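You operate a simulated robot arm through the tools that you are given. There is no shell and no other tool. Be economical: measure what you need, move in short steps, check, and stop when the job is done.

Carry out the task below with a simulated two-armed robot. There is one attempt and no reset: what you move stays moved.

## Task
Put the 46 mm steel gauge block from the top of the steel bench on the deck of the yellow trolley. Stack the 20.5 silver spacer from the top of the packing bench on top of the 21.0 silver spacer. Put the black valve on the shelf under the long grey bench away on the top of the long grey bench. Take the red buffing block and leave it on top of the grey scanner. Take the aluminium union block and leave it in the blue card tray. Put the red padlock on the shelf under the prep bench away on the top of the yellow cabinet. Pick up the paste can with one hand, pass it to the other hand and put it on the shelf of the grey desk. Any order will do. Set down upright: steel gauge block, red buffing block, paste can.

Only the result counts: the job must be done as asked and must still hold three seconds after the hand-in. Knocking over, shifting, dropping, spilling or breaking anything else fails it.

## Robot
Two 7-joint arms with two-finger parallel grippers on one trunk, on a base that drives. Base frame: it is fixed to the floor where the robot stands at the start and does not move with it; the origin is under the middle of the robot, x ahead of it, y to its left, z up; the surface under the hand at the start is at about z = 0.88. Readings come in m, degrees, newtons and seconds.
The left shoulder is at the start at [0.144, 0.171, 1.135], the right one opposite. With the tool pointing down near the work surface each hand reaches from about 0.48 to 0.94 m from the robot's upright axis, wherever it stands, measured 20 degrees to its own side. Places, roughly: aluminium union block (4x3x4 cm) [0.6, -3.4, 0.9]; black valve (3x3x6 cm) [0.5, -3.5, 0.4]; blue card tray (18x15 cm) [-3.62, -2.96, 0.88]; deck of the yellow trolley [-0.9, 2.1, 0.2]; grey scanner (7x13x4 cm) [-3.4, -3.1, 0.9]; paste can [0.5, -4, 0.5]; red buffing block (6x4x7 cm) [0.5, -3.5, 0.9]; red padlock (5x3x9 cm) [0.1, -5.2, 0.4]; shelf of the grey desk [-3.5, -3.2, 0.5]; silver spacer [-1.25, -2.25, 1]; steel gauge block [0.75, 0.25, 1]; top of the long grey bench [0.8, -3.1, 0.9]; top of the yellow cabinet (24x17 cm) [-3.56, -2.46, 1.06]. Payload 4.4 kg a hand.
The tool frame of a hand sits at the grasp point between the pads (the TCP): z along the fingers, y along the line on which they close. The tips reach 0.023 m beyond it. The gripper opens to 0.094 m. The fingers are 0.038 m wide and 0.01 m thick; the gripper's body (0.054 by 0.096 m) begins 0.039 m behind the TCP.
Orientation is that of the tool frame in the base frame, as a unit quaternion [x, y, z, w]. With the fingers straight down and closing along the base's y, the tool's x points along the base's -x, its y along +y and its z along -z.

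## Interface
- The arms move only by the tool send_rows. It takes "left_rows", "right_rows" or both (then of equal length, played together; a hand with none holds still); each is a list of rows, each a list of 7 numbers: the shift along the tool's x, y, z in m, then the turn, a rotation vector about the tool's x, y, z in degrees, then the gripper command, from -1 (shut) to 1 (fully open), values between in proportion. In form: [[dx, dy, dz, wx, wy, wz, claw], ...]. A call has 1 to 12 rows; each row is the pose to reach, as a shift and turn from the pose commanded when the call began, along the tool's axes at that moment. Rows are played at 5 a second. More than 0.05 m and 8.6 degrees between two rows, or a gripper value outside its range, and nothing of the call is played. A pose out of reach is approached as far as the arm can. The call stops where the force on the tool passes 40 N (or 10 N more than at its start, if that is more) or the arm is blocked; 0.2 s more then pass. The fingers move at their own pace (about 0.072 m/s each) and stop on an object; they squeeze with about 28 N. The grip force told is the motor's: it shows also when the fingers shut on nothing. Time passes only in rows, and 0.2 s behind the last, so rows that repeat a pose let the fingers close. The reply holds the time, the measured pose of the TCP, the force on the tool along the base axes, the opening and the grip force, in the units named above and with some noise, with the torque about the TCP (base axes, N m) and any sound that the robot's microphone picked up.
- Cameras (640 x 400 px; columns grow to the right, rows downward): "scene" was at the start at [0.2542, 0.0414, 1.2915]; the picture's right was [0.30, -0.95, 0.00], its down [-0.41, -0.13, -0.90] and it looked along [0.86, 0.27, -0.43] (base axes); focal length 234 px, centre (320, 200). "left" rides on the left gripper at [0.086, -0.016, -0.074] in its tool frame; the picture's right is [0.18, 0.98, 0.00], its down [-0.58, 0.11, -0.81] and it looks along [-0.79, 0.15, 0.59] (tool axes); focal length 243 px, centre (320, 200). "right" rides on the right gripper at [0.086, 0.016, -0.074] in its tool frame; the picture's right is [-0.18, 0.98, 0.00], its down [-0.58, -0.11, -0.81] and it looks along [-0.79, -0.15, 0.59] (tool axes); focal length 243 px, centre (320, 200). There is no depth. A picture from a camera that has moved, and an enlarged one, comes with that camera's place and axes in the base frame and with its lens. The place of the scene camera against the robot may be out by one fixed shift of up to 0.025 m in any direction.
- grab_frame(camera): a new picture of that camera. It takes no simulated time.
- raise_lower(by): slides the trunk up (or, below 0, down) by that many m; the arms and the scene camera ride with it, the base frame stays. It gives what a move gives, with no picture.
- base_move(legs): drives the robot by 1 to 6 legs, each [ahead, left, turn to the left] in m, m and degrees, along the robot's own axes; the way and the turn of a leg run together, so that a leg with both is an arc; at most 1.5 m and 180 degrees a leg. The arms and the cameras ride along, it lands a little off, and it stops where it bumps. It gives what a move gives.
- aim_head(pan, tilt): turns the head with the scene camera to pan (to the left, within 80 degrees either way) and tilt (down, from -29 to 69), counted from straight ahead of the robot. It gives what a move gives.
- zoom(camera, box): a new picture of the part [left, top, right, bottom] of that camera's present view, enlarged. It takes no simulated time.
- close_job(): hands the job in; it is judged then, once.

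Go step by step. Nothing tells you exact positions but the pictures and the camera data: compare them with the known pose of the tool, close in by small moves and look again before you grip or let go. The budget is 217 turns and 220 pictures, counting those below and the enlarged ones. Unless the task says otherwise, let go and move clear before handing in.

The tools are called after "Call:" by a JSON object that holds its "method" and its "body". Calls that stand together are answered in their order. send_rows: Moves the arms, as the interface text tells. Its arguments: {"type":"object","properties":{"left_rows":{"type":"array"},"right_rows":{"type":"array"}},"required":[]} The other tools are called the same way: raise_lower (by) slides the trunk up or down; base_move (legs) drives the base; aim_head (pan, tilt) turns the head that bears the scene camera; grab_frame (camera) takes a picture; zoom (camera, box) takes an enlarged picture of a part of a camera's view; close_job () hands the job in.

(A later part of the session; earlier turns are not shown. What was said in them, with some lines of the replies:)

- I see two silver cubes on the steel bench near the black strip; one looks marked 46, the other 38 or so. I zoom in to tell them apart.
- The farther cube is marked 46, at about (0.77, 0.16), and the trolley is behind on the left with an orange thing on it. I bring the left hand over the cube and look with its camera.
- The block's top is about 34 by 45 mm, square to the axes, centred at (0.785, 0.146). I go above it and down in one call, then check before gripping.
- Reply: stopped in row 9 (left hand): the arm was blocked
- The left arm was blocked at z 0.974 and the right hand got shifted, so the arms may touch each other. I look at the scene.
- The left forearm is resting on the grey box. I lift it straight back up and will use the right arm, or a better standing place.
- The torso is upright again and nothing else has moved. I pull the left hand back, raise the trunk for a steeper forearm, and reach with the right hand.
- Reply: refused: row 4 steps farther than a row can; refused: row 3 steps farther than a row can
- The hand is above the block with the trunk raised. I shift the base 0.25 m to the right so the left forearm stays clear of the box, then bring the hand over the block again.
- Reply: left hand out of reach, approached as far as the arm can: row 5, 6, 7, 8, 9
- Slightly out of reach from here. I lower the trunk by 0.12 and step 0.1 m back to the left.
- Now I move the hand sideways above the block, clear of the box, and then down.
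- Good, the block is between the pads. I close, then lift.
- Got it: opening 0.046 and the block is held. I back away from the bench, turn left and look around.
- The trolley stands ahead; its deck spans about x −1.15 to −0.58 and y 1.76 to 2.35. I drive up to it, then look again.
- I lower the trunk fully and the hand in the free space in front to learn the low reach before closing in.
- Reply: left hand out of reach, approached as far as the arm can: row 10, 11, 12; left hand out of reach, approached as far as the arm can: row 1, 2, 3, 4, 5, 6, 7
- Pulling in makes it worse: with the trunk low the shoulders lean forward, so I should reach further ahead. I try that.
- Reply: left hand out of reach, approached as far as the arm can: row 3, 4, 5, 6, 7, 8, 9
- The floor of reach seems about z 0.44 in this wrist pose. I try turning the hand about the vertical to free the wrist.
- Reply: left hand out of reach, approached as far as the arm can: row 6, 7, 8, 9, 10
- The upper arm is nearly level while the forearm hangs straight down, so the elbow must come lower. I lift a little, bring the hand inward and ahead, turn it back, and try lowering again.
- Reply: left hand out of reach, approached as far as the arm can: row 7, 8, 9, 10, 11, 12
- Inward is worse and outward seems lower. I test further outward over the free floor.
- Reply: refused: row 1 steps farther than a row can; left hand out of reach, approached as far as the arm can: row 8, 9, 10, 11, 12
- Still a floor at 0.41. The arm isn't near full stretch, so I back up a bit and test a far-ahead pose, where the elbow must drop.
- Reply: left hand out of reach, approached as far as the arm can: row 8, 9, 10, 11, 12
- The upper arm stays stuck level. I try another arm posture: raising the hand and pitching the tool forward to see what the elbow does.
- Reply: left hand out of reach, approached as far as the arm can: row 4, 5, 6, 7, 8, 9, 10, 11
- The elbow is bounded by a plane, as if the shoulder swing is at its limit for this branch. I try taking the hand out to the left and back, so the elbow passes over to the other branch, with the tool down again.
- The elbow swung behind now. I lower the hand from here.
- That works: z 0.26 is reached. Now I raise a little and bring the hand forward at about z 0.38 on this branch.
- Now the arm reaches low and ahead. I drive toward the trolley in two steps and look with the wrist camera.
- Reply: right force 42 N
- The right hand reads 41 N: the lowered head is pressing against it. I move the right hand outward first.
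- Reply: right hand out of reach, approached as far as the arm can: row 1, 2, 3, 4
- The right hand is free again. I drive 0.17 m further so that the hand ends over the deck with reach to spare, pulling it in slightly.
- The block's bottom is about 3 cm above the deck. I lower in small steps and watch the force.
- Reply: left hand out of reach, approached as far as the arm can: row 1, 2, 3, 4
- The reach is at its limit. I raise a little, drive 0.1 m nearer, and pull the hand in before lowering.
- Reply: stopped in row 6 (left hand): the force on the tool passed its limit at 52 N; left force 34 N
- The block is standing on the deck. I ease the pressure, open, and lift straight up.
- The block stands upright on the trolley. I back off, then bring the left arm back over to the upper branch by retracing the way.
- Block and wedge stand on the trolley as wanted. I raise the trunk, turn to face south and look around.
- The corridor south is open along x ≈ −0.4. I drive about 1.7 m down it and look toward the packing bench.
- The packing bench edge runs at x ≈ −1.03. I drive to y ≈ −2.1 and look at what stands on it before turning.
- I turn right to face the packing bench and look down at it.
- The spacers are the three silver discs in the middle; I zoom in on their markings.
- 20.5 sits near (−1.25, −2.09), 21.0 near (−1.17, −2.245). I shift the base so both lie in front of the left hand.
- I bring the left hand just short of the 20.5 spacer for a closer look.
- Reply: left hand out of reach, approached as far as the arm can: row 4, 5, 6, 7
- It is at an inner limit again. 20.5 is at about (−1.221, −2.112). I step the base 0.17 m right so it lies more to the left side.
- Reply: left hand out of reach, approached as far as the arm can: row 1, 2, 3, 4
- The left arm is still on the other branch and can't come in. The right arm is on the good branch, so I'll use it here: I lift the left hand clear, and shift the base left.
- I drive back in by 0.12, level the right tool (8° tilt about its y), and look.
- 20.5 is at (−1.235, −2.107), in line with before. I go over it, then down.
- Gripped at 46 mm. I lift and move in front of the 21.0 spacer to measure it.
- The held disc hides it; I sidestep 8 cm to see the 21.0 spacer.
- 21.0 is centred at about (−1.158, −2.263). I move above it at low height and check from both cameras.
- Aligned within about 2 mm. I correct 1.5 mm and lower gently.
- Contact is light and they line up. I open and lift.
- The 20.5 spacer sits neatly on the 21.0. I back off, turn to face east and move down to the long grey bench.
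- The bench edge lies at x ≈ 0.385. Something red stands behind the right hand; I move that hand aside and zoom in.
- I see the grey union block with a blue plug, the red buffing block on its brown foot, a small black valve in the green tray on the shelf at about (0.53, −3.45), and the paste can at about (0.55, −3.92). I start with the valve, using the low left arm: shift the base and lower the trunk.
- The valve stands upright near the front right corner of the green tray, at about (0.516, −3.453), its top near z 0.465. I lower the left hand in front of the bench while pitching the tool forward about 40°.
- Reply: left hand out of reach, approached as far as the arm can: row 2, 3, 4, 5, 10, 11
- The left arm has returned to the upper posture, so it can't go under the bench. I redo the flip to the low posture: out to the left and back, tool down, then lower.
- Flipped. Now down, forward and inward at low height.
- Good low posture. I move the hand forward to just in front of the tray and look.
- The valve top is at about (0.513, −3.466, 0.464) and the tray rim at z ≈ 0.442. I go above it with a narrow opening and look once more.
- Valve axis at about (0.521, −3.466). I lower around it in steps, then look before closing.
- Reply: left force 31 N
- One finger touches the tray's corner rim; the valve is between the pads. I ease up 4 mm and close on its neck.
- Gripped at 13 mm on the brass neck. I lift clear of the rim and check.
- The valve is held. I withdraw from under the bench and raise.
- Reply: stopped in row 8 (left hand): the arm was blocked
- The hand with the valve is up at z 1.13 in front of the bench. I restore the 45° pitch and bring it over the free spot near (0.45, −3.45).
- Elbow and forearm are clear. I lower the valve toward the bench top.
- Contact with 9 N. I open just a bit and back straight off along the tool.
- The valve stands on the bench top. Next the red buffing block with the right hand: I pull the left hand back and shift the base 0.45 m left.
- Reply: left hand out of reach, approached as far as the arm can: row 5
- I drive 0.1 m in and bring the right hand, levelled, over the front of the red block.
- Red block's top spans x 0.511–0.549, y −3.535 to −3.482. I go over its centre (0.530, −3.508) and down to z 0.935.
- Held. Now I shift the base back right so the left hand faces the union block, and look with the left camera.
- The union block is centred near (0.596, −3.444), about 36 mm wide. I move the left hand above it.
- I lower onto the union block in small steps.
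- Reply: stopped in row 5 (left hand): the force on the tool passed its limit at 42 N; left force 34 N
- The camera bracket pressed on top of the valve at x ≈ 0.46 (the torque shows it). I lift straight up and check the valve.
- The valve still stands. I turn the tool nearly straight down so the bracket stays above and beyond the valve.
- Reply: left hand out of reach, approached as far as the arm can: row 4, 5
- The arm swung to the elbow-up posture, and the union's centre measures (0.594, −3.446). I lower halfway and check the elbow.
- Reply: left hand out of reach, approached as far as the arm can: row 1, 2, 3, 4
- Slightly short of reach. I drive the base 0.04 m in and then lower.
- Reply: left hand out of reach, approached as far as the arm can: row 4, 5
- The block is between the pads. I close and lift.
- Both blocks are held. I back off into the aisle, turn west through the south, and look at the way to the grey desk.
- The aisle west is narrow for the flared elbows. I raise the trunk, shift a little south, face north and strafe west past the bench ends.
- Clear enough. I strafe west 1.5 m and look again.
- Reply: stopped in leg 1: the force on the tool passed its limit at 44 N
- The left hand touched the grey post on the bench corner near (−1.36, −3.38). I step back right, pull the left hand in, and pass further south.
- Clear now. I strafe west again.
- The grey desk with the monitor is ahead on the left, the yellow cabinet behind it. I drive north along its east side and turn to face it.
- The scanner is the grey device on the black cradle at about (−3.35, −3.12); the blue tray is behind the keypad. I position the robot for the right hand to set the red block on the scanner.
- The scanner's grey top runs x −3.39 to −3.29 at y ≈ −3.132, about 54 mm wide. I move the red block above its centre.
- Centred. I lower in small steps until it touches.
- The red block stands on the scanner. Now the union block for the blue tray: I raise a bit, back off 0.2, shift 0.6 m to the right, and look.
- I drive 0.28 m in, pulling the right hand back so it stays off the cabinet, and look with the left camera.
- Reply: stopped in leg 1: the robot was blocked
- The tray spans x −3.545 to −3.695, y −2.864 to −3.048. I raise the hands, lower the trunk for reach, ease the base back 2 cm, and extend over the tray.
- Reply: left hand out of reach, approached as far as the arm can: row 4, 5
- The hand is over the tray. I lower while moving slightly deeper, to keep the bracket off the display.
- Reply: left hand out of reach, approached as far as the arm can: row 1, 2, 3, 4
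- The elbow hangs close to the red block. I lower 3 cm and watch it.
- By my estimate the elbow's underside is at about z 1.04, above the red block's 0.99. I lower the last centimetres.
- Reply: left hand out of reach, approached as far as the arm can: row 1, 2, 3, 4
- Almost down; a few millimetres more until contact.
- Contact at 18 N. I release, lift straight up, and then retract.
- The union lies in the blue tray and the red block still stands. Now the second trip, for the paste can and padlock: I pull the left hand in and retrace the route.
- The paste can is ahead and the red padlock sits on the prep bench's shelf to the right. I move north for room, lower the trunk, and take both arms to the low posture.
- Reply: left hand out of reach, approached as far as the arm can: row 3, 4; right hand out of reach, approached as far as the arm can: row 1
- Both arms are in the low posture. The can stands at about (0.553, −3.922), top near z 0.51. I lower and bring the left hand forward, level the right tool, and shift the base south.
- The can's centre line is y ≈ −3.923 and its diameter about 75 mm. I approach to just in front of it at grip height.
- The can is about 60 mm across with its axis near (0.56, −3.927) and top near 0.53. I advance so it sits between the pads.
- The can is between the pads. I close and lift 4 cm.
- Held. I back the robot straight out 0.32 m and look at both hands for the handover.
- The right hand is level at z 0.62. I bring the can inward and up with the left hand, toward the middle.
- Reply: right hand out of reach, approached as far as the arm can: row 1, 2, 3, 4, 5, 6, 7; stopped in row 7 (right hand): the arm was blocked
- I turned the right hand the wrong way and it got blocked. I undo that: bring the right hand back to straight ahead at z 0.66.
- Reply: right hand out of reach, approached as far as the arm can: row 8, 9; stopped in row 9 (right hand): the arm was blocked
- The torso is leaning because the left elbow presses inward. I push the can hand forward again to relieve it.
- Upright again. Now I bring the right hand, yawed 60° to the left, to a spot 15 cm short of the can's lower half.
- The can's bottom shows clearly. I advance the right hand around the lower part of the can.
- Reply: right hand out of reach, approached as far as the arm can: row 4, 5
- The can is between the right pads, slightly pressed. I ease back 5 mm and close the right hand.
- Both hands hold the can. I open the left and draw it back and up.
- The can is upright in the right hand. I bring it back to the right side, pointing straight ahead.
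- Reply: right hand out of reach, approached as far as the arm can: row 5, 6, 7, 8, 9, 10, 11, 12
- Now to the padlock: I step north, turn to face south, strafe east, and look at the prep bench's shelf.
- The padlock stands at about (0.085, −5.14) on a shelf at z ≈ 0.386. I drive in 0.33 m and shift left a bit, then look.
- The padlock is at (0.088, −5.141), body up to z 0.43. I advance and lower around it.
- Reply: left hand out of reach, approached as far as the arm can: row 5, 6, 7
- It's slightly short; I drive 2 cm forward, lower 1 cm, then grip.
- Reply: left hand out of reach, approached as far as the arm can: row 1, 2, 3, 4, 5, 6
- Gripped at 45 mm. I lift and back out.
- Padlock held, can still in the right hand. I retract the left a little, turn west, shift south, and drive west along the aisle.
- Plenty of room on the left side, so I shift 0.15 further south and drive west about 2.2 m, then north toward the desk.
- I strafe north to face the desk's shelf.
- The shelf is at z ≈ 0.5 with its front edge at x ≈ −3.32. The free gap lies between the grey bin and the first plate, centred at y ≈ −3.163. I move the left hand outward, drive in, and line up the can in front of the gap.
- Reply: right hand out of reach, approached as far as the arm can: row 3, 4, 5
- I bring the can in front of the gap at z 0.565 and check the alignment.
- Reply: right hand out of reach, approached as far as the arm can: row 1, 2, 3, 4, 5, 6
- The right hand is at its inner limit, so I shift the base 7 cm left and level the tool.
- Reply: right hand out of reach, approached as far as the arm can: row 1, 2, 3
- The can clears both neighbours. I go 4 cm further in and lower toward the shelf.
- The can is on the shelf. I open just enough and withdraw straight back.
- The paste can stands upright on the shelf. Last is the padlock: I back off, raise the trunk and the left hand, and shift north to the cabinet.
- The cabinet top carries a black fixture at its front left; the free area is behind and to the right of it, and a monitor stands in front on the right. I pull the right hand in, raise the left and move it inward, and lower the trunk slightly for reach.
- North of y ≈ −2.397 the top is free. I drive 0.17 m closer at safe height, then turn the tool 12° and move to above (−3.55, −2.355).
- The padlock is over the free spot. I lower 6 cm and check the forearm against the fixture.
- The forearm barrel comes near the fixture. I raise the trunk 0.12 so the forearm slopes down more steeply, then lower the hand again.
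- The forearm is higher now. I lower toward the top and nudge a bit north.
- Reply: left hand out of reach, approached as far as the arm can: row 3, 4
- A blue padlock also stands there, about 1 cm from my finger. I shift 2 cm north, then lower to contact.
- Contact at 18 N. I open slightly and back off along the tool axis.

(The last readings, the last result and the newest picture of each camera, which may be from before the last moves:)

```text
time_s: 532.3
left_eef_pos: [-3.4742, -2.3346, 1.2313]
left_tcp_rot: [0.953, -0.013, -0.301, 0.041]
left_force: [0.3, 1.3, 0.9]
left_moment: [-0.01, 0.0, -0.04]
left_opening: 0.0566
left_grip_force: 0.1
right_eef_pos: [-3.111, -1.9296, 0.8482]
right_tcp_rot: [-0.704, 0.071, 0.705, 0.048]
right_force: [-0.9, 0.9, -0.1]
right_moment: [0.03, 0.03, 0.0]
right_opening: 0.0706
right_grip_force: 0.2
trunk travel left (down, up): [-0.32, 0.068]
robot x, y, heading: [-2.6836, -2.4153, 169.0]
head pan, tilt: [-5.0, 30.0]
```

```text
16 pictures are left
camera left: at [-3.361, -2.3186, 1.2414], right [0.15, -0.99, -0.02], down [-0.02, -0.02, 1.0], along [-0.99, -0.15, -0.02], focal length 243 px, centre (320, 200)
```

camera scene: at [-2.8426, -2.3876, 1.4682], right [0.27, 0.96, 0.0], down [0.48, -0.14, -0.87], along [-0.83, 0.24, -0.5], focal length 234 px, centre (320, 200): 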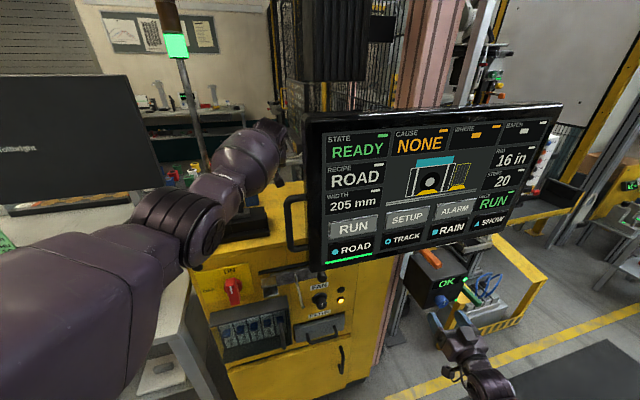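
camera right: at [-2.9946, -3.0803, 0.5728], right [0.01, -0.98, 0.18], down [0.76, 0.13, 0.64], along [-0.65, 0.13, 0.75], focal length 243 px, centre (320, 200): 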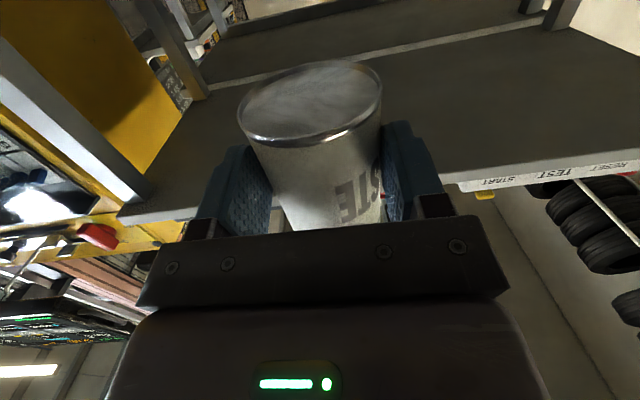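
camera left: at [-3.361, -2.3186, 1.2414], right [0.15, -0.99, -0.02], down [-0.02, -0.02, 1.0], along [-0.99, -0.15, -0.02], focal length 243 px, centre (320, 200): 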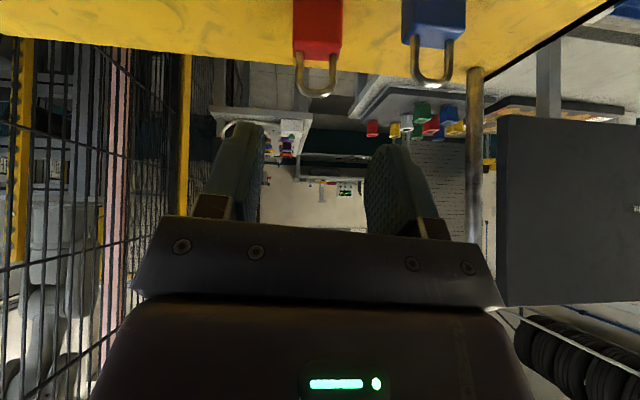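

The red padlock stands on the cabinet top. I raise the hand, shift it south away from the monitor, and back the robot off.

Call:
{"method": "send_rows", "body": {"left_rows": [[-0.015, 0.0, -0.02, 0, 0, 0, 0.2], [-0.03, 0.03, -0.04, 0, 0, 0, 0.2], [-0.03, 0.07, -0.05, 0, 0, 0, 0.2], [-0.02, 0.11, -0.06, 0, 0, 0, 0.2], [-0.01, 0.14, -0.07, 0, 0, 0, 0.2], [-0.01, 0.14, -0.07, 0, 0, 0, 0.2]]}}

Call:
{"method": "base_move", "body": {"legs": [[-0.35, 0, 0]]}}

Call:
{"method": "aim_head", "body": {"pan": 5, "tilt": 30}}

Call:
{"method": "grab_frame", "body": {"camera": "scene"}}

```text
time_s: 533.7
left_eef_pos: [-3.4414, -2.4668, 1.309]
left_tcp_rot: [0.953, -0.014, -0.3, 0.041]
left_force: [0.3, 0.1, 0.9]
left_moment: [0.0, -0.01, 0.0]
left_opening: 0.0565
left_grip_force: 0.0
right_eef_pos: [-3.1118, -1.9292, 0.8485]
right_tcp_rot: [-0.704, 0.071, 0.705, 0.048]
right_force: [0.1, 0.0, 0.8]
right_moment: [0.04, 0.02, -0.03]
right_opening: 0.0705
right_grip_force: 0.1
trunk travel left (down, up): [-0.32, 0.068]
robot x, y, heading: [-2.6825, -2.4161, 168.8]
head pan, tilt: [-5.0, 30.0]
```

```text
time_s: 536.0
left_eef_pos: [-3.1026, -2.5309, 1.309]
left_tcp_rot: [0.953, -0.014, -0.3, 0.04]
left_force: [0.7, 0.7, -0.4]
left_moment: [-0.02, -0.01, 0.01]
left_opening: 0.0563
left_grip_force: 0.0
right_eef_pos: [-2.771, -1.9949, 0.8499]
right_tcp_rot: [-0.704, 0.072, 0.705, 0.049]
right_force: [-1.0, 0.2, 0.3]
right_moment: [0.03, -0.02, -0.01]
right_opening: 0.0704
right_grip_force: 0.0
trunk travel left (down, up): [-0.32, 0.068]
robot x, y, heading: [-2.3429, -2.4826, 168.9]
head pan, tilt: [-5.0, 30.0]
```

```text
time_s: 536.7
left_eef_pos: [-3.1036, -2.5307, 1.309]
left_tcp_rot: [0.953, -0.015, -0.299, 0.04]
left_force: [0.3, 0.1, -0.1]
left_moment: [-0.03, -0.05, 0.01]
left_opening: 0.0568
left_grip_force: 0.1
right_eef_pos: [-2.7726, -1.994, 0.8507]
right_tcp_rot: [-0.704, 0.072, 0.705, 0.048]
right_force: [-0.5, -1.0, -0.6]
right_moment: [0.04, -0.06, 0.01]
right_opening: 0.0705
right_grip_force: 0.1
trunk travel left (down, up): [-0.32, 0.068]
robot x, y, heading: [-2.3419, -2.4833, 169.0]
head pan, tilt: [5.0, 30.0]
```

```text
15 pictures are left
camera scene: at [-2.5032, -2.4471, 1.468], right [0.11, 0.99, 0.0], down [0.5, -0.05, -0.87], along [-0.86, 0.09, -0.5], focal length 234 px, centre (320, 200)
```

scene: 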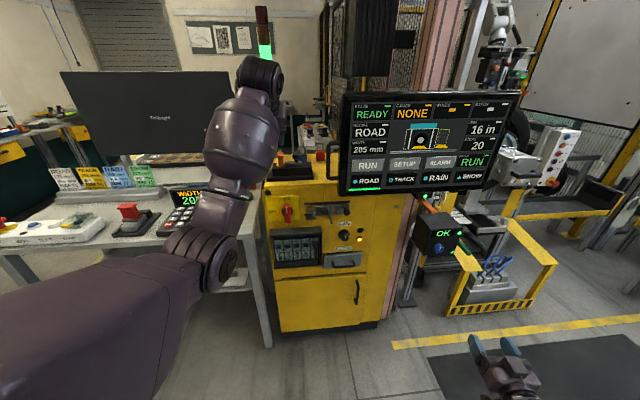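

Call:
{"method": "zoom", "body": {"camera": "scene", "box": [260, 120, 350, 200]}}

Call:
{"method": "zoom", "body": {"camera": "scene", "box": [0, 140, 220, 300]}}

```text
5.00 times, centred on (305, 160) of scene
camera zoom: at [-2.5032, -2.4471, 1.468], right [0.11, 0.99, 0.0], down [0.5, -0.05, -0.87], along [-0.86, 0.09, -0.5], focal length 1171 px, centre (395, 400)
```

zoom: 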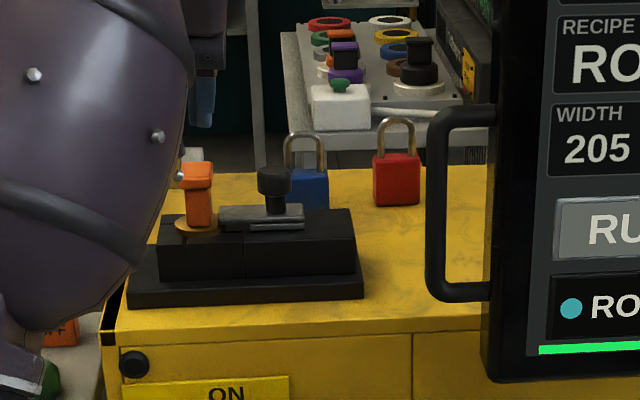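

```text
2.50 times, centred on (110, 220) of scene
camera zoom: at [-2.5032, -2.4471, 1.468], right [0.11, 0.99, 0.0], down [0.5, -0.05, -0.87], along [-0.86, 0.09, -0.5], focal length 585 px, centre (845, 150)
```

zoom: 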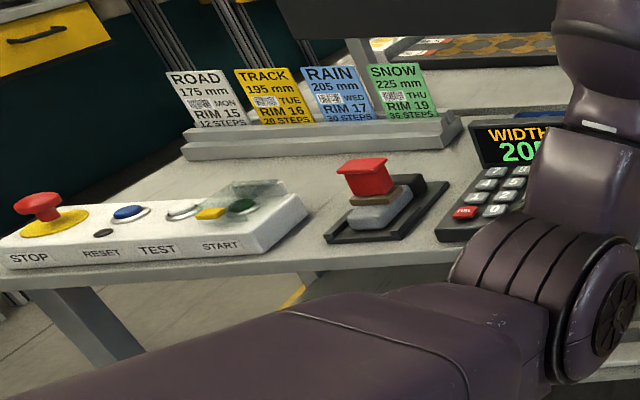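

The red padlock stands beside the blue one on the cabinet top, and the red block still stands on the scanner. Both hands are empty and clear, so I hand in.

Call:
{"method": "close_job", "body": {}}

```text
The job is handed in.
```

I did all seven moves and handed the job in; the result hasn't been reported back to me. The steel gauge block, red buffing block and paste can were set down upright. The paste can was passed from the left hand to the right in mid-air.

The robot made several light contacts on the way:
- **Grey box on the white desk:** the left forearm leaned on it early on.
- **Green tray rim:** a finger touched it while I was gripping the valve.
- **Placed valve:** the camera bracket pressed on it briefly, and it stayed standing.
- **Post on the packing bench:** the left hand touched it.
- **Yellow cabinet or its monitor:** the base stopped short there.

In the pictures I took after each contact, nothing had shifted. I did not go back for a last look at the gauge block, spacers or valve.
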